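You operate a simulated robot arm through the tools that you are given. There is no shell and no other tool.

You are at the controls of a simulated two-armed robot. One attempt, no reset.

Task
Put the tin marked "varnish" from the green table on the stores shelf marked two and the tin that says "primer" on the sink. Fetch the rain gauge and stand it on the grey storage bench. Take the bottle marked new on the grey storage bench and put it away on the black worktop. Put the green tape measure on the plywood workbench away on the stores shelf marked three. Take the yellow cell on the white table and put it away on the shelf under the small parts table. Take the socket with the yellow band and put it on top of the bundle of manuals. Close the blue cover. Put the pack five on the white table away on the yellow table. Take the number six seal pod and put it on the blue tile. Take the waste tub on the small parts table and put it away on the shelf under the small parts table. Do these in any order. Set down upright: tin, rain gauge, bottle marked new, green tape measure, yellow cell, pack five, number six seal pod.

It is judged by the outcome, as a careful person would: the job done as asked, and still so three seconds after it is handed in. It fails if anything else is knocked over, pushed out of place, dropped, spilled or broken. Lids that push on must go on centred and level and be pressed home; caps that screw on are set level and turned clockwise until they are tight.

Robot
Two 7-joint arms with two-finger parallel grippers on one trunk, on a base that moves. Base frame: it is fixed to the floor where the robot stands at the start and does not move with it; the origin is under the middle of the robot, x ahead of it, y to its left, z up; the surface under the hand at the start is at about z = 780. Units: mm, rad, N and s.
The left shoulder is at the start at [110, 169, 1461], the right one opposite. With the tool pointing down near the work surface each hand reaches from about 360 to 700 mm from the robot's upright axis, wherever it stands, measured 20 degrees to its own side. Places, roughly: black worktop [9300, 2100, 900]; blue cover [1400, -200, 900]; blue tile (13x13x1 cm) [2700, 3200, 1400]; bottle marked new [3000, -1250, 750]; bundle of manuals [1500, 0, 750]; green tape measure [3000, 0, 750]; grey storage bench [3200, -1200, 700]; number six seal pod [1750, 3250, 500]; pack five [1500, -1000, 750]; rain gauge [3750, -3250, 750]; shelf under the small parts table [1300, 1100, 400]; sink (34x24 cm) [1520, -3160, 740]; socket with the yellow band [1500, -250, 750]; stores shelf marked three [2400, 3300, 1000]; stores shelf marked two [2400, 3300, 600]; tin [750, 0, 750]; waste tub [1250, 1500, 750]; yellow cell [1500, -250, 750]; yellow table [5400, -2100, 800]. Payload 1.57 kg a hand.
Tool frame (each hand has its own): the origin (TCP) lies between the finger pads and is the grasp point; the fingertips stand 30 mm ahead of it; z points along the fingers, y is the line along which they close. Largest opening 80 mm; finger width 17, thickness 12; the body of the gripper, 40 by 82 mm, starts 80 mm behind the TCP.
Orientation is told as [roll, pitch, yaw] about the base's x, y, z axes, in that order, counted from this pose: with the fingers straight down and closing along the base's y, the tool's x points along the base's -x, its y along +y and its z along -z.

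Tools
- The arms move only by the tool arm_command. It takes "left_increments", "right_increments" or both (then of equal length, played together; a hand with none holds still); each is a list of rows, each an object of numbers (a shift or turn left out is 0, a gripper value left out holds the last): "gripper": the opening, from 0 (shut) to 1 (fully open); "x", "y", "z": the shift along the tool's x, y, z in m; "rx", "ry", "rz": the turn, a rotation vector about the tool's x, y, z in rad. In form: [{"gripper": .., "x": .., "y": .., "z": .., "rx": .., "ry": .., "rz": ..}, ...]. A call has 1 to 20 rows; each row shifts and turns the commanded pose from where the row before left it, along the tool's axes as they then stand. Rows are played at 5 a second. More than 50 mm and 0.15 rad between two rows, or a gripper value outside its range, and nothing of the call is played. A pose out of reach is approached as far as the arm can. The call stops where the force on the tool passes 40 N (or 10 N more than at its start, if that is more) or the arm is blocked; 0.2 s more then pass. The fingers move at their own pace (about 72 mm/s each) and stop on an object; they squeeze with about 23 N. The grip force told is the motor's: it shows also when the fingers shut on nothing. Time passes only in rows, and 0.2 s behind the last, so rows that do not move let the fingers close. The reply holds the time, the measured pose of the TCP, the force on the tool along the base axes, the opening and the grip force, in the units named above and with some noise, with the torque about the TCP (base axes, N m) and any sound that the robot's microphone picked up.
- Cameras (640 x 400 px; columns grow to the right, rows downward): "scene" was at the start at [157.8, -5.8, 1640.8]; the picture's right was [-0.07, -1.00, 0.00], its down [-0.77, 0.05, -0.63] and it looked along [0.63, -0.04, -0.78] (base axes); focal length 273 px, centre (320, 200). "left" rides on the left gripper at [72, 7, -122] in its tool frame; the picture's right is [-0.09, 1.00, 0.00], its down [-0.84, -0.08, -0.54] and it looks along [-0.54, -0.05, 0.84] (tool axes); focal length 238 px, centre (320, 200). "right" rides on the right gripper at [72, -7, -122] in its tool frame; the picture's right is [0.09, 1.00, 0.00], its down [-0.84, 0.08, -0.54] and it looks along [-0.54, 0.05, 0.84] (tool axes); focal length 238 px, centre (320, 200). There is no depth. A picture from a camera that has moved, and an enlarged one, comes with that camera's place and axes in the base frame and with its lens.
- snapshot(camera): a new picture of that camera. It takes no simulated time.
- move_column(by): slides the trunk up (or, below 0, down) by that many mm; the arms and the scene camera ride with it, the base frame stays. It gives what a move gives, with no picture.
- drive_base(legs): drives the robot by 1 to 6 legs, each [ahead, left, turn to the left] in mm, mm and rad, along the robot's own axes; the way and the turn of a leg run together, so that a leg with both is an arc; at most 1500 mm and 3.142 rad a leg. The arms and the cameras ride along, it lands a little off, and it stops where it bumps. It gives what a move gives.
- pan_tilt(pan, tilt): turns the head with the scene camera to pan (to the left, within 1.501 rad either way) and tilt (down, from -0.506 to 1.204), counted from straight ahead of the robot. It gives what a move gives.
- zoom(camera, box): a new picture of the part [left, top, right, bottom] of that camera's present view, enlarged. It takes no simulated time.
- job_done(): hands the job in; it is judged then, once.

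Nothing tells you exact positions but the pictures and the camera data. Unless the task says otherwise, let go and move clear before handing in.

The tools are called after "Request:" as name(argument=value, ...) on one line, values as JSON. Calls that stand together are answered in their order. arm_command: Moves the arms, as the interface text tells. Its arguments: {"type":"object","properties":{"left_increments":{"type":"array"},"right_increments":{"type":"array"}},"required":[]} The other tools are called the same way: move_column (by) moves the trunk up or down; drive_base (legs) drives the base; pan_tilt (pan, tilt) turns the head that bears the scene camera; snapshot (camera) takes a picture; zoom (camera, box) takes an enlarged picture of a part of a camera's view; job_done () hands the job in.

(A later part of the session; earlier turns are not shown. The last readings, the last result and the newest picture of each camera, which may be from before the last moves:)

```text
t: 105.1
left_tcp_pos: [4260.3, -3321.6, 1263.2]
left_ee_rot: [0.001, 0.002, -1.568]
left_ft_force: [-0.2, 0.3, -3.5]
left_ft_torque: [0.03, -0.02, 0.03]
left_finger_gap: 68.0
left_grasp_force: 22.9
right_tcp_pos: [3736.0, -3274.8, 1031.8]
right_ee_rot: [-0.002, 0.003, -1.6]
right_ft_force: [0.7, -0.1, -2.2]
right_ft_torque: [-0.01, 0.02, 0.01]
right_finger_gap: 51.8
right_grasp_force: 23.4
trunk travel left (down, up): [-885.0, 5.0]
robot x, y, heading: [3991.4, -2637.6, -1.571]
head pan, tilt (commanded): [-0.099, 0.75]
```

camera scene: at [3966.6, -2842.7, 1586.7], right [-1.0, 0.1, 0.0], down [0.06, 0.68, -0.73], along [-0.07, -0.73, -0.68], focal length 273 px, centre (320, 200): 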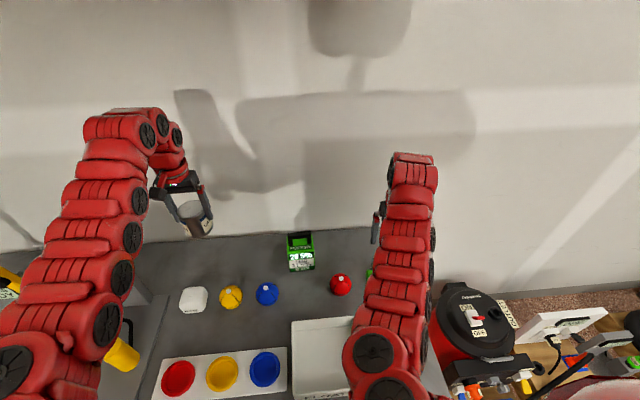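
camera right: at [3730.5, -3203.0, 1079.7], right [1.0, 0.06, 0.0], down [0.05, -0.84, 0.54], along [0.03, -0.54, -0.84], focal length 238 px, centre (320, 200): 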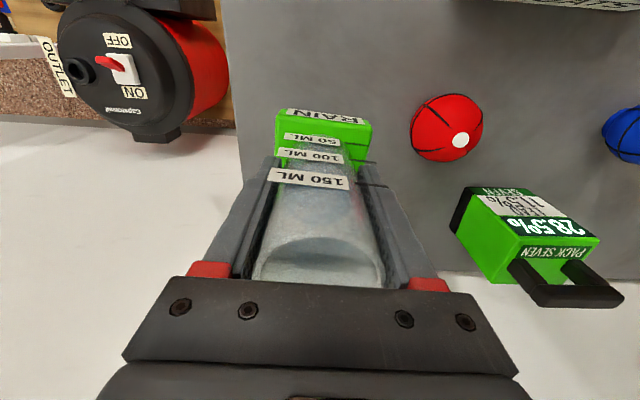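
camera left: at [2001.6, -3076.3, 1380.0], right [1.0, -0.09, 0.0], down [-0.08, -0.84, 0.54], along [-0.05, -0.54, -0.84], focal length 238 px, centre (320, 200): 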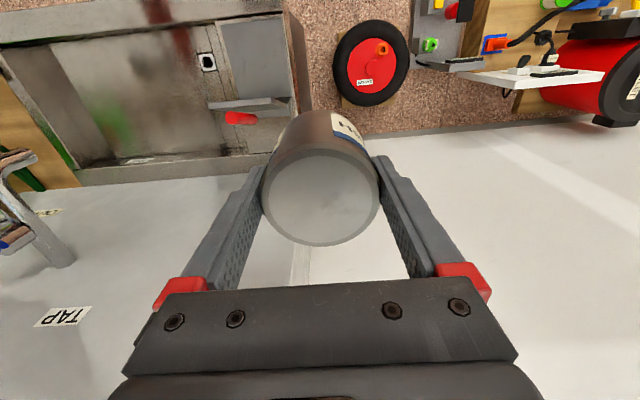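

Lifted cleanly. I back away from the table and look towards the grey storage bench.

Request:
drive_base(legs=[[-500, 0, 0]])

Request:
snapshot(camera="right")

Request:
pan_tilt(pan=-1.5, tilt=0.45)

Request:
snapshot(camera="scene")

```text
t: 108.1
left_tcp_pos: [4258.6, -2824.0, 1260.6]
left_ee_rot: [0.0, 0.002, -1.572]
left_ft_force: [1.1, 0.2, -3.4]
left_ft_torque: [0.01, 0.01, 0.05]
left_finger_gap: 68.0
left_grasp_force: 22.8
right_tcp_pos: [3732.9, -2775.9, 1031.4]
right_ee_rot: [0.0, 0.004, -1.602]
right_ft_force: [-0.9, -0.1, -1.0]
right_ft_torque: [-0.04, 0.02, -0.01]
right_finger_gap: 51.4
right_grasp_force: 23.2
trunk travel left (down, up): [-885.0, 5.0]
robot x, y, heading: [3990.1, -2139.5, -1.573]
head pan, tilt (commanded): [-0.099, 0.75]
```

```text
taken
camera right: at [3728.2, -2704.3, 1154.1], right [1.0, 0.06, 0.0], down [0.05, -0.84, 0.54], along [0.03, -0.54, -0.84], focal length 238 px, centre (320, 200)
```

right: 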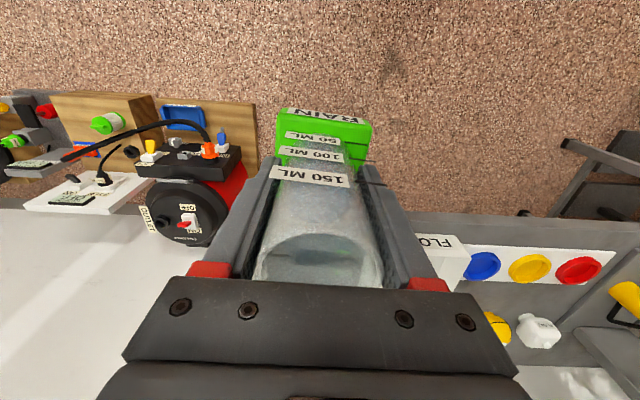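

```text
t: 109.6
left_tcp_pos: [4258.2, -2823.3, 1263.1]
left_ee_rot: [0.002, 0.002, -1.571]
left_ft_force: [0.5, -0.2, -3.1]
left_ft_torque: [0.01, -0.01, -0.01]
left_finger_gap: 67.9
left_grasp_force: 22.9
right_tcp_pos: [3731.9, -2773.7, 1031.0]
right_ee_rot: [0.0, 0.004, -1.602]
right_ft_force: [0.6, 0.4, -3.0]
right_ft_torque: [-0.02, 0.0, 0.0]
right_finger_gap: 51.3
right_grasp_force: 22.5
trunk travel left (down, up): [-885.0, 5.0]
robot x, y, heading: [3988.3, -2139.0, -1.571]
head pan, tilt (commanded): [-1.499, 0.45]
```

```text
taken
camera scene: at [3897.5, -2228.0, 1788.0], right [-0.07, 1.0, 0.0], down [0.43, 0.03, -0.9], along [-0.9, -0.07, -0.44], focal length 273 px, centre (320, 200)
```

scene: 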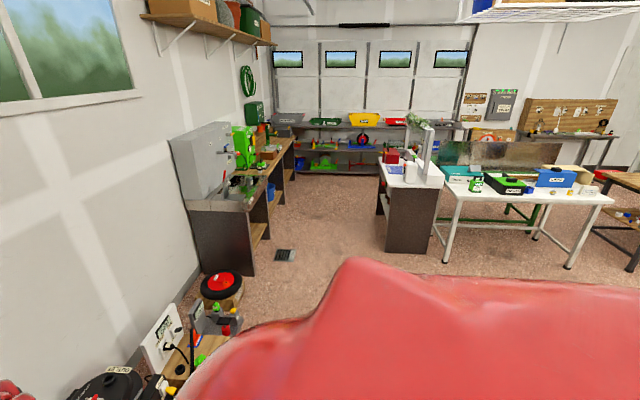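

Request:
zoom(camera="scene", box=[370, 110, 640, 270])

Request:
drive_base(legs=[[-500, 200, 0]])

Request:
snapshot(camera="scene")

```text
2.37 times, centred on (505, 190) of scene
camera zoom: at [3897.5, -2228.0, 1788.0], right [-0.07, 1.0, 0.0], down [0.43, 0.03, -0.9], along [-0.9, -0.07, -0.44], focal length 646 px, centre (-118, 224)
```

zoom: 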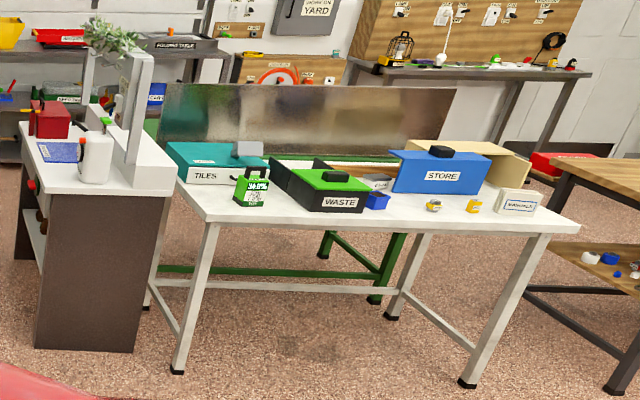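

```text
t: 112.7
left_tcp_pos: [4458.7, -2321.0, 1261.8]
left_ee_rot: [0.0, 0.002, -1.563]
left_ft_force: [0.1, -0.7, -2.3]
left_ft_torque: [0.06, -0.03, -0.01]
left_finger_gap: 68.0
left_grasp_force: 23.1
right_tcp_pos: [3933.1, -2274.4, 1030.6]
right_ee_rot: [-0.001, 0.004, -1.597]
right_ft_force: [-0.9, 0.3, -2.4]
right_ft_torque: [0.03, -0.03, -0.01]
right_finger_gap: 51.4
right_grasp_force: 23.1
trunk travel left (down, up): [-885.0, 5.0]
robot x, y, heading: [4188.7, -1637.0, -1.566]
head pan, tilt (commanded): [-1.499, 0.45]
```

```text
taken
camera scene: at [4096.2, -1727.4, 1787.9], right [-0.08, 1.0, 0.0], down [0.43, 0.04, -0.9], along [-0.9, -0.07, -0.44], focal length 273 px, centre (320, 200)
```

scene: 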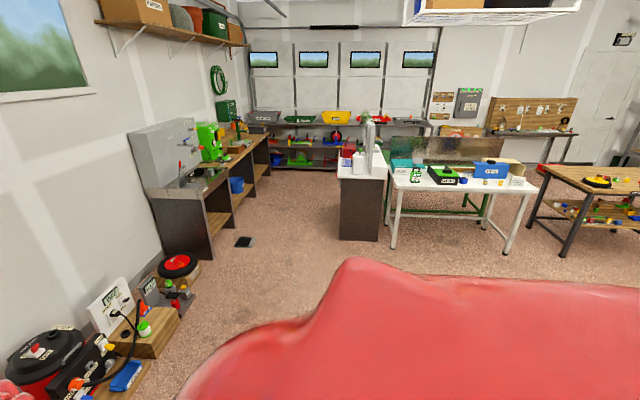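

White table seen from behind: STORE box with blue cover, WASTE box with green cover, two small yellow items, manuals on the end. I back up further and turn right to face the grey bench from behind.

Request:
drive_base(legs=[[-350, 100, 0], [0, 0, -0.8], [0, 0, -0.775]])

Request:
pan_tilt(pan=0.0, tilt=0.6)

Request:
snapshot(camera="scene")

Request:
snapshot(camera="right")

```text
t: 119.2
left_tcp_pos: [3602.1, -1562.0, 1262.9]
left_ee_rot: [0.001, 0.003, -3.139]
left_ft_force: [0.1, 0.1, -3.5]
left_ft_torque: [0.02, 0.02, 0.03]
left_finger_gap: 67.5
left_grasp_force: 23.4
right_tcp_pos: [3648.9, -1037.0, 1031.7]
right_ee_rot: [0.001, 0.003, 3.115]
right_ft_force: [0.1, 0.1, -1.7]
right_ft_torque: [0.02, -0.03, 0.0]
right_finger_gap: 51.3
right_grasp_force: 23.2
trunk travel left (down, up): [-885.0, 5.0]
robot x, y, heading: [4286.2, -1289.5, -3.136]
head pan, tilt (commanded): [-1.499, 0.45]
```

```text
t: 120.8
left_tcp_pos: [3602.3, -1562.1, 1262.0]
left_ee_rot: [-0.001, 0.003, -3.137]
left_ft_force: [-0.2, 1.2, -3.4]
left_ft_torque: [0.01, 0.02, -0.03]
left_finger_gap: 67.7
left_grasp_force: 23.5
right_tcp_pos: [3647.9, -1037.0, 1032.6]
right_ee_rot: [0.0, 0.003, 3.115]
right_ft_force: [1.2, 0.1, -1.1]
right_ft_torque: [-0.01, -0.05, -0.01]
right_finger_gap: 50.5
right_grasp_force: 23.3
trunk travel left (down, up): [-885.0, 5.0]
robot x, y, heading: [4282.4, -1289.3, -3.135]
head pan, tilt (commanded): [0.0, 0.6]
```

```text
taken
camera scene: at [4116.2, -1290.8, 1774.4], right [0.0, 1.0, 0.0], down [0.57, 0.0, -0.82], along [-0.82, 0.0, -0.57], focal length 273 px, centre (320, 200)
```

scene: 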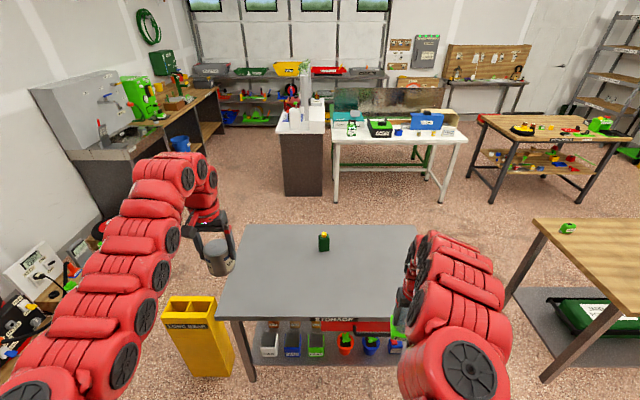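

```text
taken
camera right: at [3719.7, -1032.8, 1154.7], right [0.06, -1.0, 0.0], down [-0.84, -0.05, 0.54], along [-0.54, -0.03, -0.84], focal length 238 px, centre (320, 200)
```

right: 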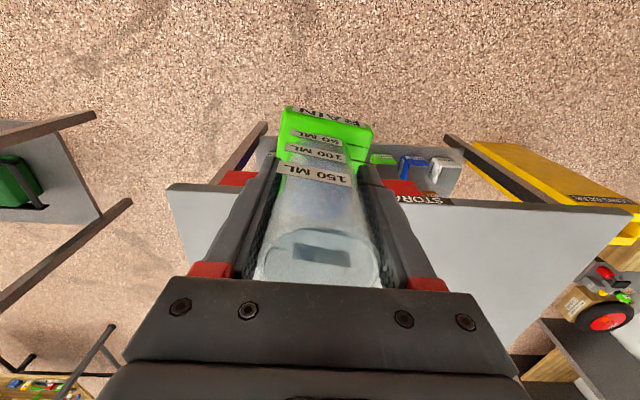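

The grey bench is clear apart from the bottle at about (3066,-1275). I drive in 350 so that the gauge hangs over about (3298,-1037), then look from the hands.

Request:
drive_base(legs=[[350, 0, 0]])

Request:
snapshot(camera="right")

Request:
snapshot(camera="scene")

Request:
snapshot(camera="left")

```text
t: 123.0
left_tcp_pos: [3252.5, -1563.6, 1262.9]
left_ee_rot: [-0.001, 0.0, -3.138]
left_ft_force: [0.6, 0.3, -3.2]
left_ft_torque: [0.01, -0.01, -0.01]
left_finger_gap: 67.8
left_grasp_force: 23.4
right_tcp_pos: [3298.3, -1037.5, 1032.4]
right_ee_rot: [0.0, 0.004, 3.113]
right_ft_force: [0.0, 0.3, -2.5]
right_ft_torque: [0.01, -0.03, -0.01]
right_finger_gap: 50.8
right_grasp_force: 23.1
trunk travel left (down, up): [-885.0, 5.0]
robot x, y, heading: [3930.8, -1291.9, -3.141]
head pan, tilt (commanded): [0.0, 0.6]
```

```text
taken
camera right: at [3369.7, -1034.0, 1155.4], right [0.06, -1.0, 0.0], down [-0.84, -0.05, 0.54], along [-0.54, -0.03, -0.84], focal length 238 px, centre (320, 200)
```

right: 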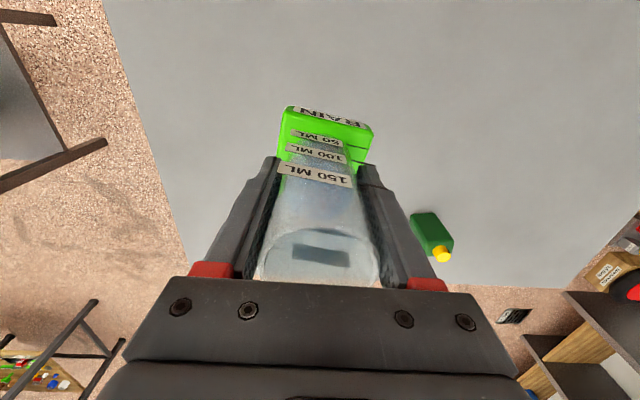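

```text
taken
camera scene: at [3766.8, -1292.3, 1774.7], right [0.0, 1.0, 0.0], down [0.56, 0.0, -0.83], along [-0.83, 0.0, -0.56], focal length 273 px, centre (320, 200)
```

scene: 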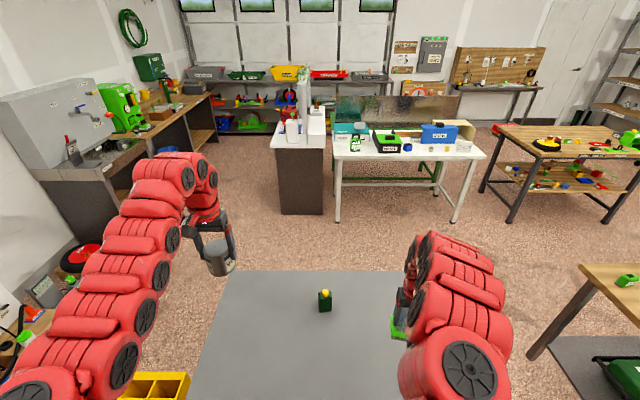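

```text
taken
camera left: at [3323.8, -1570.8, 1384.7], right [-0.09, -1.0, 0.0], down [-0.84, 0.07, 0.54], along [-0.54, 0.05, -0.84], focal length 238 px, centre (320, 200)
```

left: 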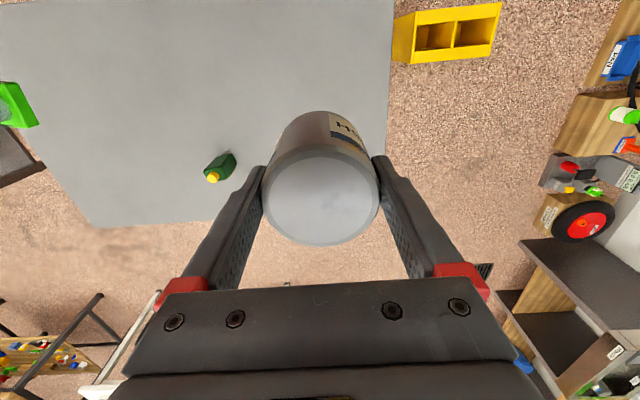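

The bench top works out at about z 715. I lower the trunk by 170, then the hand in small steps.

Request:
move_column(by=-170)

Request:
arm_command(right_increments=[{"z": 0.01}, {"z": 0.01}, {"z": 0.01}, {}])

Request:
snapshot(camera="right")

```text
t: 125.0
left_tcp_pos: [3250.7, -1563.1, 1093.2]
left_ee_rot: [-0.002, 0.003, -3.138]
left_ft_force: [-0.8, 0.3, -3.8]
left_ft_torque: [-0.01, -0.03, 0.01]
left_finger_gap: 67.8
left_grasp_force: 22.9
right_tcp_pos: [3297.0, -1039.0, 863.6]
right_ee_rot: [0.0, 0.003, 3.115]
right_ft_force: [-0.2, -0.1, -2.2]
right_ft_torque: [-0.02, -0.01, 0.0]
right_finger_gap: 50.4
right_grasp_force: 22.9
trunk travel left (down, up): [-715.0, 175.0]
robot x, y, heading: [3929.2, -1290.8, -3.139]
head pan, tilt (commanded): [0.0, 0.6]
```

```text
t: 126.0
left_tcp_pos: [3250.3, -1562.7, 1092.5]
left_ee_rot: [0.001, 0.001, -3.137]
left_ft_force: [-0.1, -0.2, -3.7]
left_ft_torque: [0.02, -0.02, 0.03]
left_finger_gap: 67.7
left_grasp_force: 23.4
right_tcp_pos: [3297.5, -1039.3, 831.9]
right_ee_rot: [0.0, 0.002, 3.113]
right_ft_force: [0.1, 0.1, -1.8]
right_ft_torque: [-0.06, -0.02, 0.0]
right_finger_gap: 50.1
right_grasp_force: 22.6
trunk travel left (down, up): [-715.0, 175.0]
robot x, y, heading: [3935.9, -1287.2, -3.138]
head pan, tilt (commanded): [0.0, 0.6]
```

```text
taken
camera right: at [3369.0, -1033.9, 954.3], right [0.06, -1.0, 0.0], down [-0.84, -0.05, 0.54], along [-0.54, -0.03, -0.84], focal length 238 px, centre (320, 200)
```

right: 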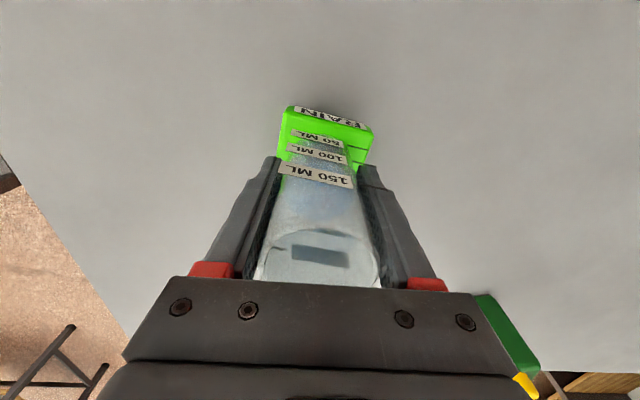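

Request:
arm_command(right_increments=[{"z": 0.008}, {"z": 0.008}, {}])

Request:
arm_command(right_increments=[{"z": 0.004}, {}])

Request:
arm_command(right_increments=[{"z": 0.004}, {}])

Request:
arm_command(right_increments=[{"z": 0.004}, {}])

```text
t: 126.8
left_tcp_pos: [3250.5, -1564.7, 1092.3]
left_ee_rot: [-0.001, 0.002, -3.137]
left_ft_force: [-0.1, 1.2, -3.0]
left_ft_torque: [-0.02, 0.02, -0.02]
left_finger_gap: 67.7
left_grasp_force: 22.7
right_tcp_pos: [3297.7, -1038.0, 816.2]
right_ee_rot: [-0.001, 0.003, 3.115]
right_ft_force: [-0.6, 0.2, -0.2]
right_ft_torque: [0.05, 0.04, -0.01]
right_finger_gap: 50.5
right_grasp_force: 23.2
trunk travel left (down, up): [-715.0, 175.0]
robot x, y, heading: [3929.9, -1291.6, -3.139]
head pan, tilt (commanded): [0.0, 0.6]
```

```text
t: 127.4
left_tcp_pos: [3252.3, -1564.7, 1093.9]
left_ee_rot: [0.0, -0.001, -3.137]
left_ft_force: [0.4, 0.1, -2.8]
left_ft_torque: [0.0, -0.01, 0.03]
left_finger_gap: 67.6
left_grasp_force: 22.9
right_tcp_pos: [3299.1, -1037.4, 812.5]
right_ee_rot: [-0.001, -0.003, 3.111]
right_ft_force: [-0.1, 2.6, 12.5]
right_ft_torque: [-0.2, 0.04, 0.09]
right_finger_gap: 50.2
right_grasp_force: 23.0
trunk travel left (down, up): [-715.0, 175.0]
robot x, y, heading: [3930.4, -1291.7, -3.14]
head pan, tilt (commanded): [0.0, 0.6]
```

```text
t: 128.0
left_tcp_pos: [3250.8, -1564.1, 1094.2]
left_ee_rot: [0.001, 0.0, -3.138]
left_ft_force: [-0.6, 0.4, -3.4]
left_ft_torque: [0.03, 0.04, 0.0]
left_finger_gap: 67.6
left_grasp_force: 22.8
right_tcp_pos: [3298.0, -1037.8, 809.2]
right_ee_rot: [-0.001, 0.001, 3.114]
right_ft_force: [1.7, -0.3, 14.1]
right_ft_torque: [-0.31, 0.08, 0.14]
right_finger_gap: 50.0
right_grasp_force: 22.7
trunk travel left (down, up): [-715.0, 175.0]
robot x, y, heading: [3933.3, -1292.8, -3.14]
head pan, tilt (commanded): [0.0, 0.6]
```

```text
t: 128.6
left_tcp_pos: [3252.1, -1564.1, 1094.6]
left_ee_rot: [-0.003, 0.001, -3.136]
left_ft_force: [0.2, 0.1, -3.6]
left_ft_torque: [-0.02, -0.02, 0.01]
left_finger_gap: 67.7
left_grasp_force: 23.1
right_tcp_pos: [3299.1, -1037.1, 805.0]
right_ee_rot: [0.0, 0.001, 3.113]
right_ft_force: [2.8, -1.2, 12.5]
right_ft_torque: [-0.29, 0.3, 0.09]
right_finger_gap: 50.1
right_grasp_force: 23.0
trunk travel left (down, up): [-715.0, 175.0]
robot x, y, heading: [3933.9, -1290.9, -3.138]
head pan, tilt (commanded): [0.0, 0.6]
```

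The gauge is on the bench (contact near TCP z 814). I release and rise straight up.

Request:
arm_command(right_increments=[{"gripper": 0.75}, {"gripper": 0.85}, {"gripper": 1}, {"gripper": 1}, {"z": -0.02}, {"z": -0.04}, {"z": -0.045}, {"z": -0.045}])

Request:
snapshot(camera="right")

```text
t: 130.4
left_tcp_pos: [3251.1, -1561.8, 1093.3]
left_ee_rot: [-0.001, 0.0, -3.141]
left_ft_force: [-0.5, 0.9, -3.0]
left_ft_torque: [-0.02, -0.02, -0.01]
left_finger_gap: 67.9
left_grasp_force: 23.3
right_tcp_pos: [3298.2, -1035.6, 955.9]
right_ee_rot: [0.002, 0.004, 3.11]
right_ft_force: [-0.1, -0.7, -0.2]
right_ft_torque: [-0.04, -0.03, -0.01]
right_finger_gap: 80.1
right_grasp_force: 0.0
trunk travel left (down, up): [-715.0, 175.0]
robot x, y, heading: [3932.9, -1288.3, -3.136]
head pan, tilt (commanded): [0.0, 0.6]
```

```text
taken
camera right: at [3370.7, -1031.1, 1077.5], right [0.06, -1.0, 0.0], down [-0.84, -0.05, 0.54], along [-0.54, -0.03, -0.84], focal length 238 px, centre (320, 200)
```

right: 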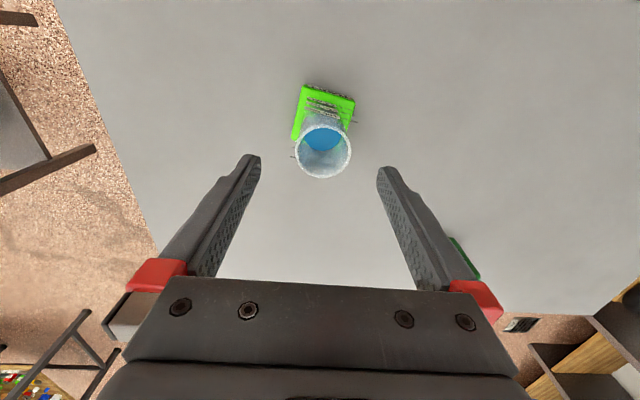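

The gauge stands upright with its water in it. Next I back off and look at the plywood workbench for the green tape measure.

Request:
drive_base(legs=[[-350, 0, 0]])

Request:
move_column(by=100)

Request:
pan_tilt(pan=-0.7, tilt=0.5)

Request:
snapshot(camera="scene")

```text
t: 132.6
left_tcp_pos: [3600.7, -1561.2, 1092.5]
left_ee_rot: [-0.001, 0.0, -3.141]
left_ft_force: [-0.4, -0.4, -3.2]
left_ft_torque: [0.0, 0.0, -0.01]
left_finger_gap: 67.7
left_grasp_force: 23.1
right_tcp_pos: [3645.5, -1037.2, 955.1]
right_ee_rot: [-0.001, 0.004, 3.112]
right_ft_force: [-0.6, 0.1, 0.7]
right_ft_torque: [-0.01, -0.03, -0.04]
right_finger_gap: 79.9
right_grasp_force: 0.1
trunk travel left (down, up): [-715.0, 175.0]
robot x, y, heading: [4280.4, -1290.9, -3.138]
head pan, tilt (commanded): [0.0, 0.6]
```

```text
t: 134.0
left_tcp_pos: [3599.6, -1561.6, 1192.9]
left_ee_rot: [0.001, 0.002, -3.142]
left_ft_force: [0.0, 0.2, -3.3]
left_ft_torque: [0.02, -0.03, -0.02]
left_finger_gap: 67.7
left_grasp_force: 23.0
right_tcp_pos: [3646.2, -1036.4, 1054.4]
right_ee_rot: [0.001, 0.004, 3.112]
right_ft_force: [-0.4, 0.3, -0.4]
right_ft_torque: [0.0, -0.02, 0.0]
right_finger_gap: 79.9
right_grasp_force: 0.0
trunk travel left (down, up): [-815.0, 75.0]
robot x, y, heading: [4280.9, -1288.5, -3.139]
head pan, tilt (commanded): [0.0, 0.6]
```

```text
t: 135.0
left_tcp_pos: [3600.5, -1562.4, 1192.9]
left_ee_rot: [0.0, 0.002, -3.14]
left_ft_force: [-0.8, -0.4, -2.5]
left_ft_torque: [0.0, -0.03, -0.02]
left_finger_gap: 67.7
left_grasp_force: 22.6
right_tcp_pos: [3646.8, -1036.8, 1053.9]
right_ee_rot: [0.0, 0.005, 3.111]
right_ft_force: [0.5, -0.2, -0.2]
right_ft_torque: [-0.02, 0.0, -0.01]
right_finger_gap: 80.0
right_grasp_force: 0.0
trunk travel left (down, up): [-815.0, 75.0]
robot x, y, heading: [4285.2, -1290.4, -3.139]
head pan, tilt (commanded): [-0.7, 0.499]
```

```text
taken
camera scene: at [4133.0, -1232.4, 1713.6], right [0.64, 0.77, 0.0], down [0.37, -0.31, -0.88], along [-0.67, 0.56, -0.48], focal length 273 px, centre (320, 200)
```

scene: 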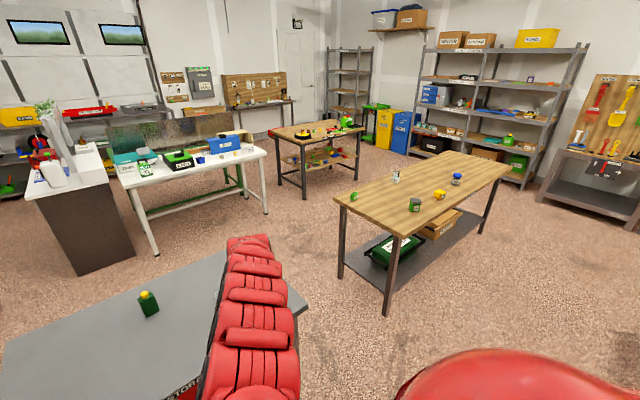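

Request:
zoom(camera="scene", box=[320, 140, 520, 260])

Request:
zoom(camera="scene", box=[130, 280, 170, 330])

Request:
zoom(camera="scene", box=[100, 110, 280, 230])

Request:
zoom(camera="scene", box=[390, 20, 600, 190])

```text
3.20 times, centred on (420, 200) of scene
camera zoom: at [4133.0, -1232.4, 1713.6], right [0.64, 0.77, 0.0], down [0.37, -0.31, -0.88], along [-0.67, 0.56, -0.48], focal length 872 px, centre (0, 200)
```

zoom: 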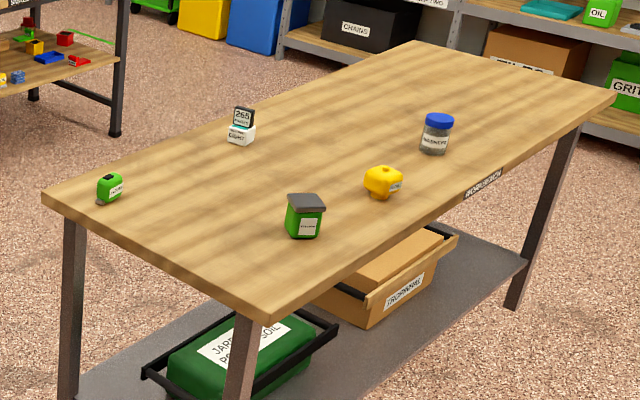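

```text
8.00 times, centred on (150, 305) of scene
camera zoom: at [4133.0, -1232.4, 1713.6], right [0.64, 0.77, 0.0], down [0.37, -0.31, -0.88], along [-0.67, 0.56, -0.48], focal length 2181 px, centre (1680, -640)
```

zoom: 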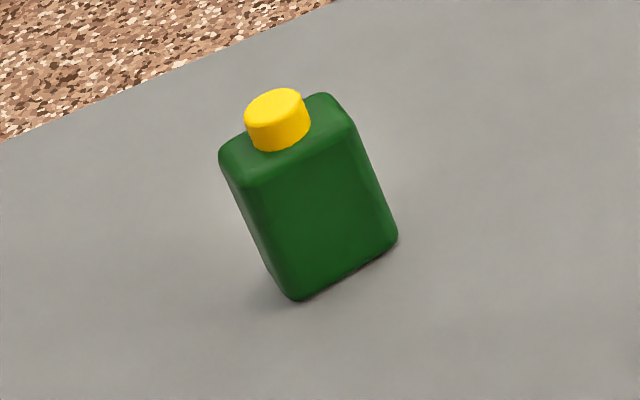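

```text
3.33 times, centred on (190, 170) of scene
camera zoom: at [4133.0, -1232.4, 1713.6], right [0.64, 0.77, 0.0], down [0.37, -0.31, -0.88], along [-0.67, 0.56, -0.48], focal length 909 px, centre (753, 300)
```

zoom: 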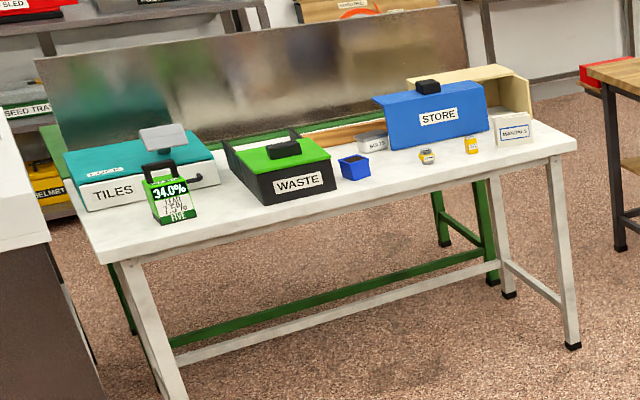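

```text
2.35 times, centred on (495, 105) of scene
camera zoom: at [4133.0, -1232.4, 1713.6], right [0.64, 0.77, 0.0], down [0.37, -0.31, -0.88], along [-0.67, 0.56, -0.48], focal length 642 px, centre (-92, 424)
```

zoom: 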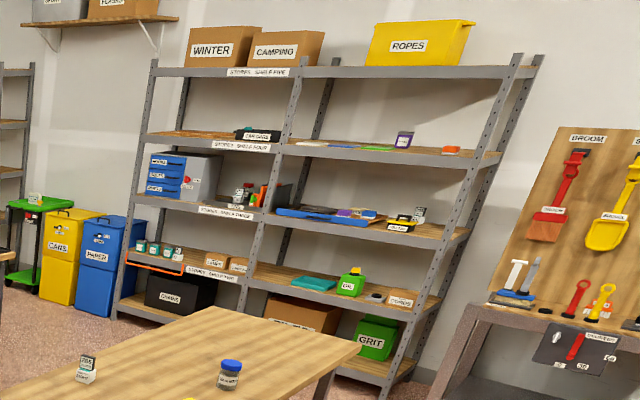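

The tape measure is the rounded green item at about (2994,38) near the workbench corner. The way there is round the south of the grey bench and up the aisle, so I strafe left, drive ahead and then turn.

Request:
drive_base(legs=[[0, 1020, 0], [1000, 0, 0], [880, 0, 0]])

Request:
pan_tilt(pan=-1.2, tilt=0.5)

Request:
snapshot(camera="scene")

```text
t: 149.3
left_tcp_pos: [1730.9, -2575.0, 1192.6]
left_ee_rot: [0.0, 0.003, 3.139]
left_ft_force: [-0.1, 0.1, -3.3]
left_ft_torque: [0.02, -0.02, -0.02]
left_finger_gap: 67.6
left_grasp_force: 22.8
right_tcp_pos: [1779.0, -2049.5, 1054.4]
right_ee_rot: [0.0, 0.004, 3.108]
right_ft_force: [0.3, 0.3, 0.0]
right_ft_torque: [0.03, 0.01, -0.01]
right_finger_gap: 80.3
right_grasp_force: 0.0
trunk travel left (down, up): [-815.0, 75.0]
robot x, y, heading: [2415.3, -2307.7, 3.143]
head pan, tilt (commanded): [-0.7, 0.499]
```

```text
t: 150.2
left_tcp_pos: [1730.8, -2574.2, 1192.3]
left_ee_rot: [0.0, 0.002, 3.14]
left_ft_force: [-0.2, -0.2, -2.9]
left_ft_torque: [-0.03, 0.01, 0.01]
left_finger_gap: 67.4
left_grasp_force: 22.7
right_tcp_pos: [1780.4, -2049.1, 1054.4]
right_ee_rot: [-0.001, 0.005, 3.11]
right_ft_force: [-0.3, 0.4, -0.4]
right_ft_torque: [-0.03, 0.01, 0.0]
right_finger_gap: 80.0
right_grasp_force: 0.0
trunk travel left (down, up): [-815.0, 75.0]
robot x, y, heading: [2416.8, -2305.8, 3.139]
head pan, tilt (commanded): [-1.201, 0.499]
```

```text
taken
camera scene: at [2302.3, -2221.0, 1713.6], right [0.93, 0.36, 0.0], down [0.17, -0.45, -0.88], along [-0.32, 0.82, -0.48], focal length 273 px, centre (320, 200)
```

scene: 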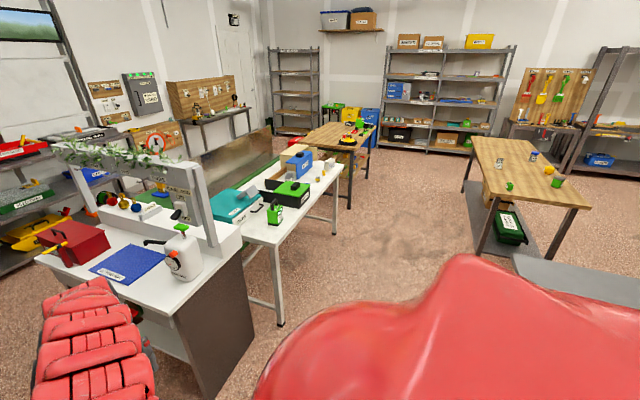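

The aisle is clear. I turn right to face it and drive up towards the workbench.

Request:
drive_base(legs=[[0, 0, -1.57], [1300, 0, 0], [1230, 0, 0]])

Request:
pan_tilt(pan=0.0, tilt=0.5)

Request:
snapshot(camera="scene")

Request:
pan_tilt(pan=1.4, tilt=0.7)

Request:
snapshot(camera="scene")

```text
t: 166.3
left_tcp_pos: [2155.5, 889.2, 1192.3]
left_ee_rot: [0.001, 0.001, 1.565]
left_ft_force: [-0.4, -0.5, -3.4]
left_ft_torque: [-0.01, 0.02, 0.04]
left_finger_gap: 67.5
left_grasp_force: 22.7
right_tcp_pos: [2681.7, 838.8, 1054.2]
right_ee_rot: [0.001, 0.002, 1.534]
right_ft_force: [-0.1, -0.6, 0.0]
right_ft_torque: [-0.04, 0.0, -0.02]
right_finger_gap: 80.2
right_grasp_force: 0.1
trunk travel left (down, up): [-815.0, 75.0]
robot x, y, heading: [2421.4, 203.7, 1.57]
head pan, tilt (commanded): [-1.201, 0.499]
```

```text
t: 167.7
left_tcp_pos: [2157.2, 890.2, 1193.1]
left_ee_rot: [0.002, 0.002, 1.567]
left_ft_force: [0.2, 0.3, -3.4]
left_ft_torque: [-0.02, 0.01, 0.0]
left_finger_gap: 67.4
left_grasp_force: 23.3
right_tcp_pos: [2681.0, 837.7, 1054.3]
right_ee_rot: [-0.001, 0.003, 1.533]
right_ft_force: [-0.4, -0.1, -0.1]
right_ft_torque: [0.0, -0.01, -0.03]
right_finger_gap: 79.9
right_grasp_force: 0.1
trunk travel left (down, up): [-815.0, 75.0]
robot x, y, heading: [2425.0, 202.5, 1.567]
head pan, tilt (commanded): [0.0, 0.499]
```

```text
taken
camera scene: at [2425.1, 376.2, 1713.5], right [1.0, -0.01, 0.0], down [0.0, -0.48, -0.88], along [0.0, 0.88, -0.48], focal length 273 px, centre (320, 200)
```

scene: 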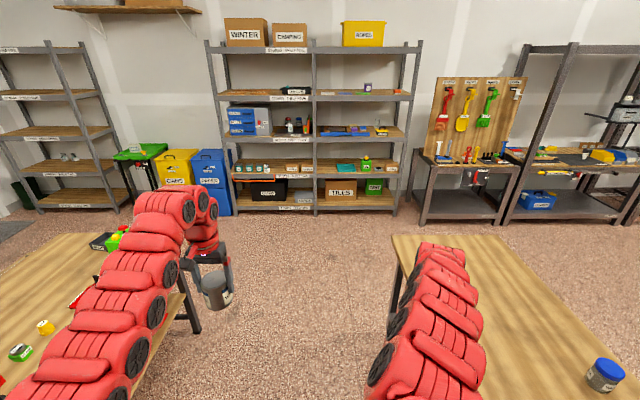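

```text
t: 169.2
left_tcp_pos: [2156.8, 889.1, 1192.8]
left_ee_rot: [0.0, 0.0, 1.564]
left_ft_force: [-1.0, 0.3, -4.0]
left_ft_torque: [-0.03, -0.01, -0.02]
left_finger_gap: 67.6
left_grasp_force: 22.9
right_tcp_pos: [2680.6, 838.8, 1054.1]
right_ee_rot: [0.0, 0.003, 1.534]
right_ft_force: [0.5, 0.2, 0.8]
right_ft_torque: [-0.02, -0.03, 0.0]
right_finger_gap: 80.0
right_grasp_force: 0.0
trunk travel left (down, up): [-815.0, 75.0]
robot x, y, heading: [2419.5, 205.6, 1.571]
head pan, tilt (commanded): [1.4, 0.7]
```

```text
taken
camera scene: at [2341.0, 300.1, 1695.9], right [0.18, 0.98, 0.0], down [0.63, -0.11, -0.76], along [-0.75, 0.13, -0.64], focal length 273 px, centre (320, 200)
```

scene: 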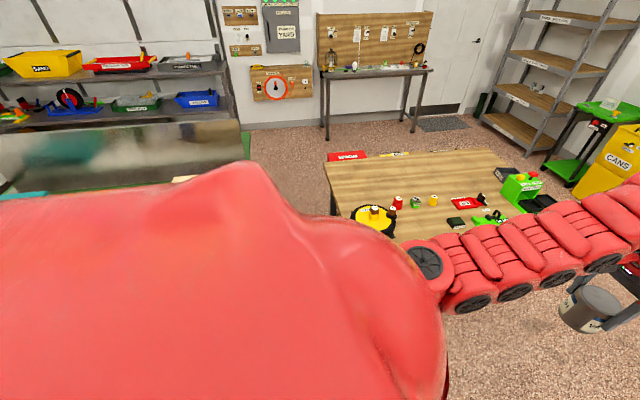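

I step to where the right hand will come over the tape, and turn right to face the workbench.

Request:
drive_base(legs=[[93, 61, 0], [0, 0, -1.571]])

Request:
snapshot(camera="right")

Request:
pan_tilt(pan=0.0, tilt=0.8)

Request:
snapshot(camera="scene")

```text
t: 174.2
left_tcp_pos: [3046.0, 566.9, 1192.9]
left_ee_rot: [-0.001, 0.002, -0.002]
left_ft_force: [-0.1, 0.4, -3.7]
left_ft_torque: [0.0, 0.04, -0.01]
left_finger_gap: 67.6
left_grasp_force: 22.5
right_tcp_pos: [2996.9, 41.7, 1053.8]
right_ee_rot: [0.001, 0.003, -0.033]
right_ft_force: [-0.2, -1.0, 0.4]
right_ft_torque: [-0.03, 0.02, -0.03]
right_finger_gap: 80.1
right_grasp_force: 0.1
trunk travel left (down, up): [-815.0, 75.0]
robot x, y, heading: [2362.1, 297.5, -0.0]
head pan, tilt (commanded): [1.4, 0.7]
```

```text
taken
camera right: at [2925.5, 36.9, 1176.7], right [-0.06, 1.0, 0.0], down [0.84, 0.05, 0.54], along [0.54, 0.03, -0.84], focal length 238 px, centre (320, 200)
```

right: 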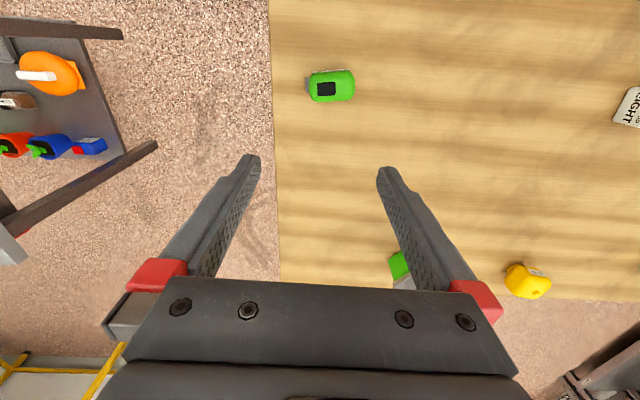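

```text
t: 175.8
left_tcp_pos: [3046.9, 566.7, 1192.1]
left_ee_rot: [0.0, 0.002, -0.001]
left_ft_force: [0.3, -0.3, -2.7]
left_ft_torque: [-0.03, 0.02, 0.0]
left_finger_gap: 67.4
left_grasp_force: 22.5
right_tcp_pos: [2998.4, 42.2, 1054.3]
right_ee_rot: [0.0, 0.003, -0.033]
right_ft_force: [0.7, -0.1, -0.2]
right_ft_torque: [0.03, -0.03, -0.01]
right_finger_gap: 79.9
right_grasp_force: 0.0
trunk travel left (down, up): [-815.0, 75.0]
robot x, y, heading: [2361.6, 295.5, -0.002]
head pan, tilt (commanded): [0.0, 0.799]
```

```text
taken
camera scene: at [2525.9, 297.6, 1687.6], right [0.0, -1.0, 0.0], down [-0.72, 0.0, -0.7], along [0.7, 0.0, -0.72], focal length 273 px, centre (320, 200)
```

scene: 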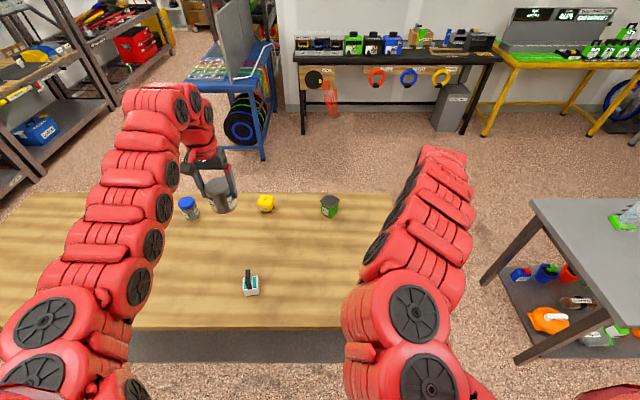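

Request:
zoom(camera="right", box=[270, 40, 400, 140])

```text
4.00 times, centred on (335, 90) of right
camera zoom: at [2925.5, 36.9, 1176.7], right [-0.06, 1.0, 0.0], down [0.84, 0.05, 0.54], along [0.54, 0.03, -0.84], focal length 953 px, centre (260, 640)
```

zoom: 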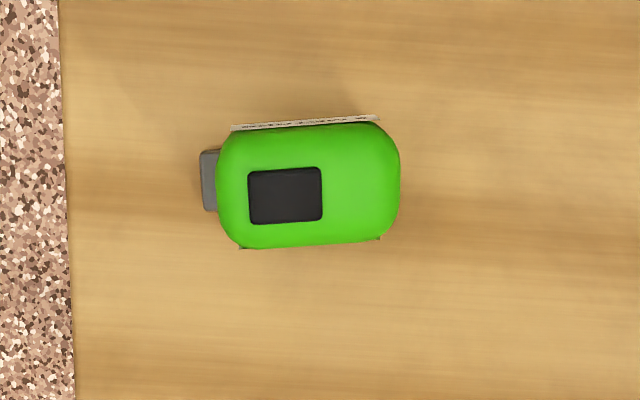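

The tape measure is about 61 mm long (along y) and 43 mm thick, centred near (2969,54). To be able to put things onto shelves, I will grasp with the fingers pitched about 45 degrees forward. I lower the right hand and try that pitch.

Request:
arm_command(right_increments=[{"z": 0.04}, {"z": 0.04}, {"z": 0.03}, {"ry": -0.131}, {"ry": -0.131}, {"ry": -0.131}, {"ry": -0.131}, {"ry": -0.131}, {"ry": -0.13}, {}])

Request:
snapshot(camera="right")

```text
t: 178.0
left_tcp_pos: [3046.9, 566.6, 1192.5]
left_ee_rot: [0.001, 0.002, -0.003]
left_ft_force: [-1.0, 0.7, -3.1]
left_ft_torque: [0.0, 0.01, 0.01]
left_finger_gap: 67.6
left_grasp_force: 23.2
right_tcp_pos: [3060.5, 18.3, 964.0]
right_ee_rot: [0.01, -0.544, -0.035]
right_ft_force: [-0.2, 1.0, 0.5]
right_ft_torque: [0.0, 0.0, 0.0]
right_finger_gap: 80.0
right_grasp_force: 0.1
right hand out of reach, approached as far as the arm can: row 5, 6, 7, 8, 9
trunk travel left (down, up): [-815.0, 75.0]
robot x, y, heading: [2365.3, 296.8, 0.0]
head pan, tilt (commanded): [0.0, 0.799]
```

```text
taken
camera right: at [2935.6, 15.2, 1030.6], right [-0.05, 1.0, -0.04], down [0.44, 0.06, 0.9], along [0.9, 0.03, -0.44], focal length 238 px, centre (320, 200)
```

right: 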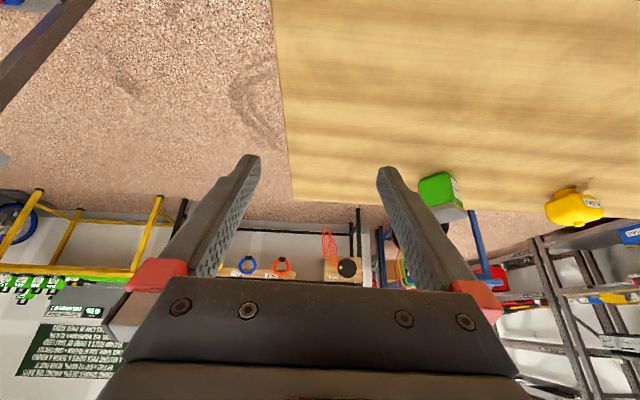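

The pitch is limited here because the wrist is too near the shoulder; lower down there is room. I back off 190 mm so the hand is just over the bench edge, then lower and pitch further.

Request:
drive_base(legs=[[-190, 0, 0]])

Request:
arm_command(right_increments=[{"z": 0.04, "x": 0.02}, {"z": 0.04, "x": 0.02}, {"ry": -0.08}, {"ry": -0.08}, {"ry": -0.08}, {}])

Request:
snapshot(camera="right")

```text
t: 179.5
left_tcp_pos: [2857.6, 567.4, 1191.9]
left_ee_rot: [-0.001, 0.003, -0.001]
left_ft_force: [-0.1, -0.2, -3.2]
left_ft_torque: [-0.01, -0.02, -0.02]
left_finger_gap: 67.5
left_grasp_force: 23.3
right_tcp_pos: [2872.8, 19.8, 962.7]
right_ee_rot: [0.01, -0.543, -0.035]
right_ft_force: [0.0, -0.1, 0.3]
right_ft_torque: [0.03, -0.01, 0.04]
right_finger_gap: 79.9
right_grasp_force: 0.1
trunk travel left (down, up): [-815.0, 75.0]
robot x, y, heading: [2171.9, 299.6, 0.003]
head pan, tilt (commanded): [0.0, 0.799]
```

```text
t: 180.9
left_tcp_pos: [2855.6, 567.3, 1194.0]
left_ee_rot: [0.0, 0.0, -0.002]
left_ft_force: [-0.3, 0.0, -3.5]
left_ft_torque: [-0.01, 0.01, -0.01]
left_finger_gap: 67.4
left_grasp_force: 23.3
right_tcp_pos: [2878.8, 20.3, 873.9]
right_ee_rot: [0.012, -0.785, -0.037]
right_ft_force: [-0.2, 0.3, -0.6]
right_ft_torque: [-0.01, -0.01, -0.04]
right_finger_gap: 80.1
right_grasp_force: 0.0
trunk travel left (down, up): [-815.0, 75.0]
robot x, y, heading: [2168.8, 297.5, -0.002]
head pan, tilt (commanded): [0.0, 0.799]
```

```text
taken
camera right: at [2741.3, 17.0, 910.0], right [-0.04, 1.0, -0.06], down [0.21, 0.06, 0.98], along [0.98, 0.02, -0.21], focal length 238 px, centre (320, 200)
```

right: 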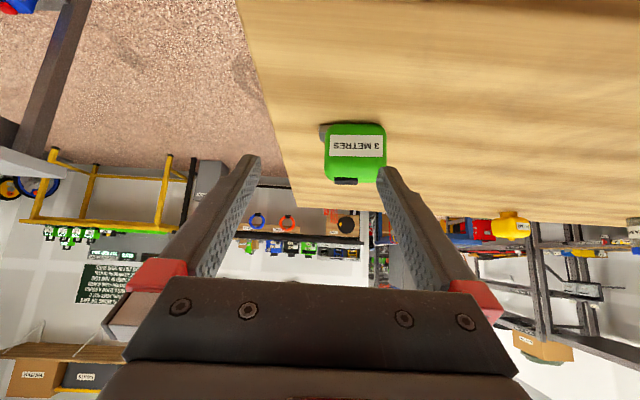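

The 45 degree pitch works lower down. Tape "3 METRES" spans y 26–82, z 787–850 at x≈2969. I align laterally, lower to z≈825 and turn slightly to match its angle.

Request:
arm_command(right_increments=[{"y": 0.017, "x": 0.012, "z": 0.012}, {"y": 0.017, "x": 0.012, "z": 0.012}, {"x": 0.0105, "z": 0.0105}, {"rx": -0.058, "rz": -0.058}, {"rx": -0.058, "rz": -0.058}, {}])

Request:
snapshot(camera="right")

```text
t: 182.3
left_tcp_pos: [2856.1, 566.5, 1192.8]
left_ee_rot: [0.0, 0.003, -0.002]
left_ft_force: [0.2, 0.3, -3.9]
left_ft_torque: [-0.04, 0.03, -0.02]
left_finger_gap: 67.4
left_grasp_force: 22.8
right_tcp_pos: [2880.2, 54.2, 825.7]
right_ee_rot: [0.013, -0.787, 0.125]
right_ft_force: [-0.1, -0.1, 0.1]
right_ft_torque: [0.01, 0.02, -0.02]
right_finger_gap: 80.1
right_grasp_force: 0.1
trunk travel left (down, up): [-815.0, 75.0]
robot x, y, heading: [2172.8, 299.4, 0.003]
head pan, tilt (commanded): [0.0, 0.799]
```

```text
taken
camera right: at [2744.5, 29.6, 861.4], right [-0.2, 0.98, -0.06], down [0.2, 0.1, 0.98], along [0.96, 0.18, -0.21], focal length 238 px, centre (320, 200)
```

right: 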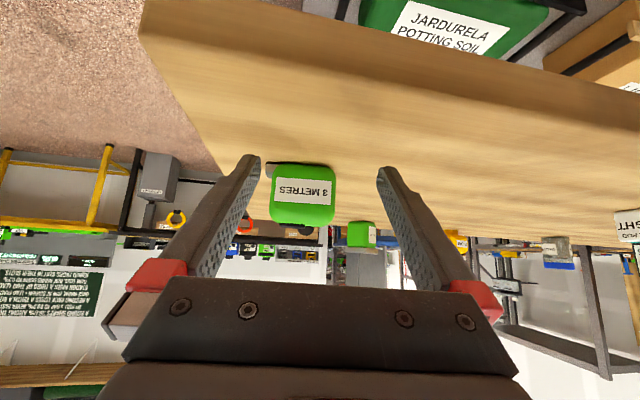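

The tape lies straight ahead of the open fingers. I roll forward 86 mm to straddle it.

Request:
drive_base(legs=[[86, 0, 0]])

Request:
snapshot(camera="right")

```text
t: 183.4
left_tcp_pos: [2941.7, 566.3, 1192.9]
left_ee_rot: [0.001, 0.001, 0.0]
left_ft_force: [0.1, -0.9, -3.1]
left_ft_torque: [-0.03, 0.02, 0.01]
left_finger_gap: 67.7
left_grasp_force: 22.9
right_tcp_pos: [2963.7, 54.8, 825.8]
right_ee_rot: [0.014, -0.787, 0.126]
right_ft_force: [-0.9, 0.3, 0.0]
right_ft_torque: [-0.03, 0.05, -0.03]
right_finger_gap: 80.0
right_grasp_force: 0.1
trunk travel left (down, up): [-815.0, 75.0]
robot x, y, heading: [2260.8, 300.6, -0.004]
head pan, tilt (commanded): [0.0, 0.799]
```

```text
taken
camera right: at [2828.6, 29.1, 861.6], right [-0.2, 0.98, -0.06], down [0.2, 0.1, 0.98], along [0.96, 0.18, -0.21], focal length 238 px, centre (320, 200)
```

right: 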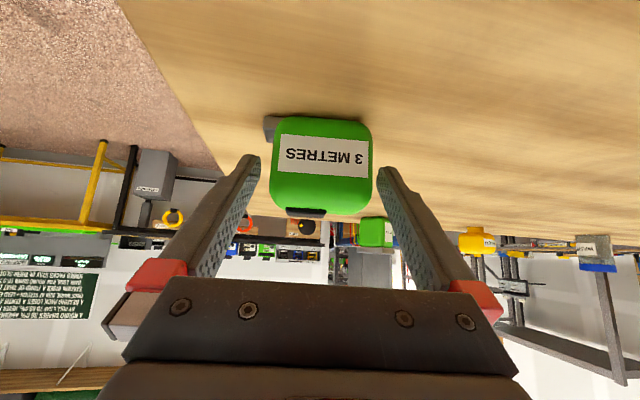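

Request:
arm_command(right_increments=[{"x": -0.0085, "z": 0.0085}, {}, {"gripper": 0.6}, {"gripper": 0.3}, {"gripper": 0}, {"gripper": 0}, {"gripper": 0}])

Request:
snapshot(camera="right")

```text
t: 185.0
left_tcp_pos: [2942.2, 567.1, 1192.2]
left_ee_rot: [0.001, 0.003, -0.002]
left_ft_force: [-1.1, 0.3, -3.9]
left_ft_torque: [0.02, 0.01, 0.0]
left_finger_gap: 67.5
left_grasp_force: 23.2
right_tcp_pos: [2976.8, 55.7, 825.4]
right_ee_rot: [0.014, -0.787, 0.126]
right_ft_force: [0.4, 0.5, -0.1]
right_ft_torque: [0.0, -0.03, -0.01]
right_finger_gap: 61.8
right_grasp_force: 23.1
trunk travel left (down, up): [-815.0, 75.0]
robot x, y, heading: [2256.1, 296.8, -0.004]
head pan, tilt (commanded): [0.0, 0.799]
```

```text
taken
camera right: at [2840.9, 30.6, 861.6], right [-0.2, 0.98, -0.06], down [0.2, 0.1, 0.98], along [0.96, 0.18, -0.21], focal length 238 px, centre (320, 200)
```

right: 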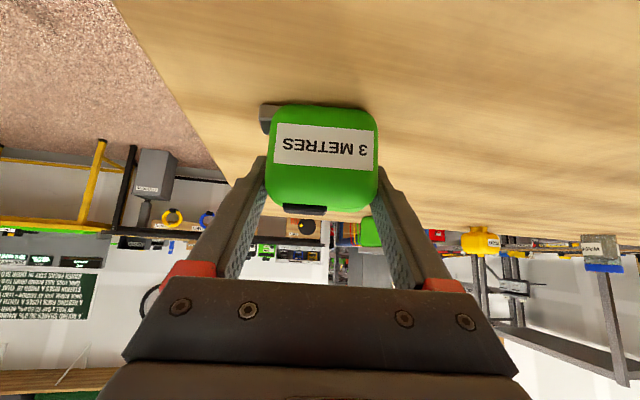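

Gripped at 62 mm. I lift with the trunk and check it.

Request:
move_column(by=70)

Request:
snapshot(camera="right")

Request:
snapshot(camera="scene")

```text
t: 186.1
left_tcp_pos: [2941.2, 566.1, 1262.3]
left_ee_rot: [0.0, 0.001, -0.003]
left_ft_force: [0.0, 0.4, -3.3]
left_ft_torque: [0.01, 0.01, 0.02]
left_finger_gap: 67.4
left_grasp_force: 23.0
right_tcp_pos: [2977.1, 55.5, 895.8]
right_ee_rot: [0.012, -0.787, 0.128]
right_ft_force: [-0.5, 0.1, -1.3]
right_ft_torque: [0.02, 0.01, -0.03]
right_finger_gap: 61.6
right_grasp_force: 23.0
trunk travel left (down, up): [-885.0, 5.0]
robot x, y, heading: [2253.7, 297.2, 0.002]
head pan, tilt (commanded): [0.0, 0.799]
```

```text
taken
camera right: at [2841.2, 30.6, 931.4], right [-0.2, 0.98, -0.06], down [0.2, 0.1, 0.98], along [0.96, 0.18, -0.21], focal length 238 px, centre (320, 200)
```

right: 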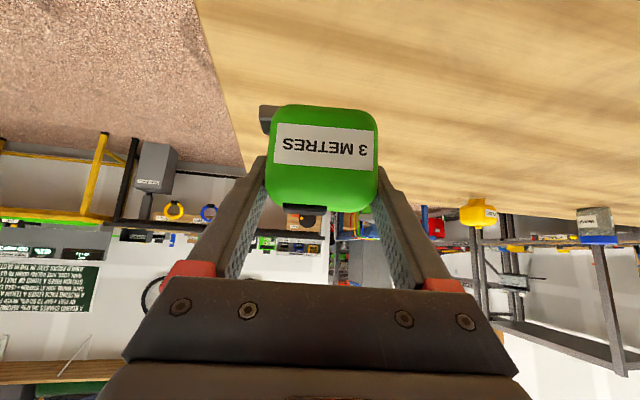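

```text
taken
camera scene: at [2421.3, 297.6, 1757.5], right [0.0, -1.0, 0.0], down [-0.72, 0.0, -0.7], along [0.7, 0.0, -0.72], focal length 273 px, centre (320, 200)
```

scene: 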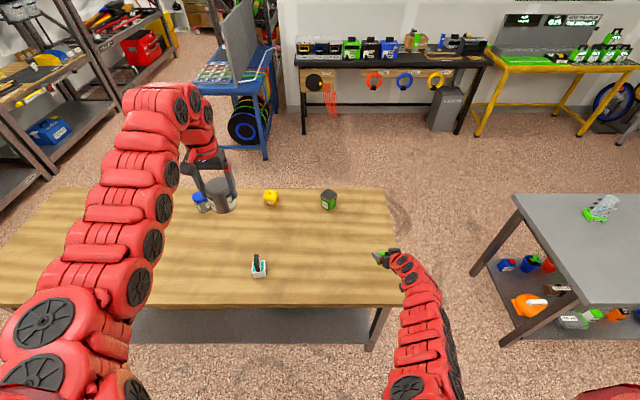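

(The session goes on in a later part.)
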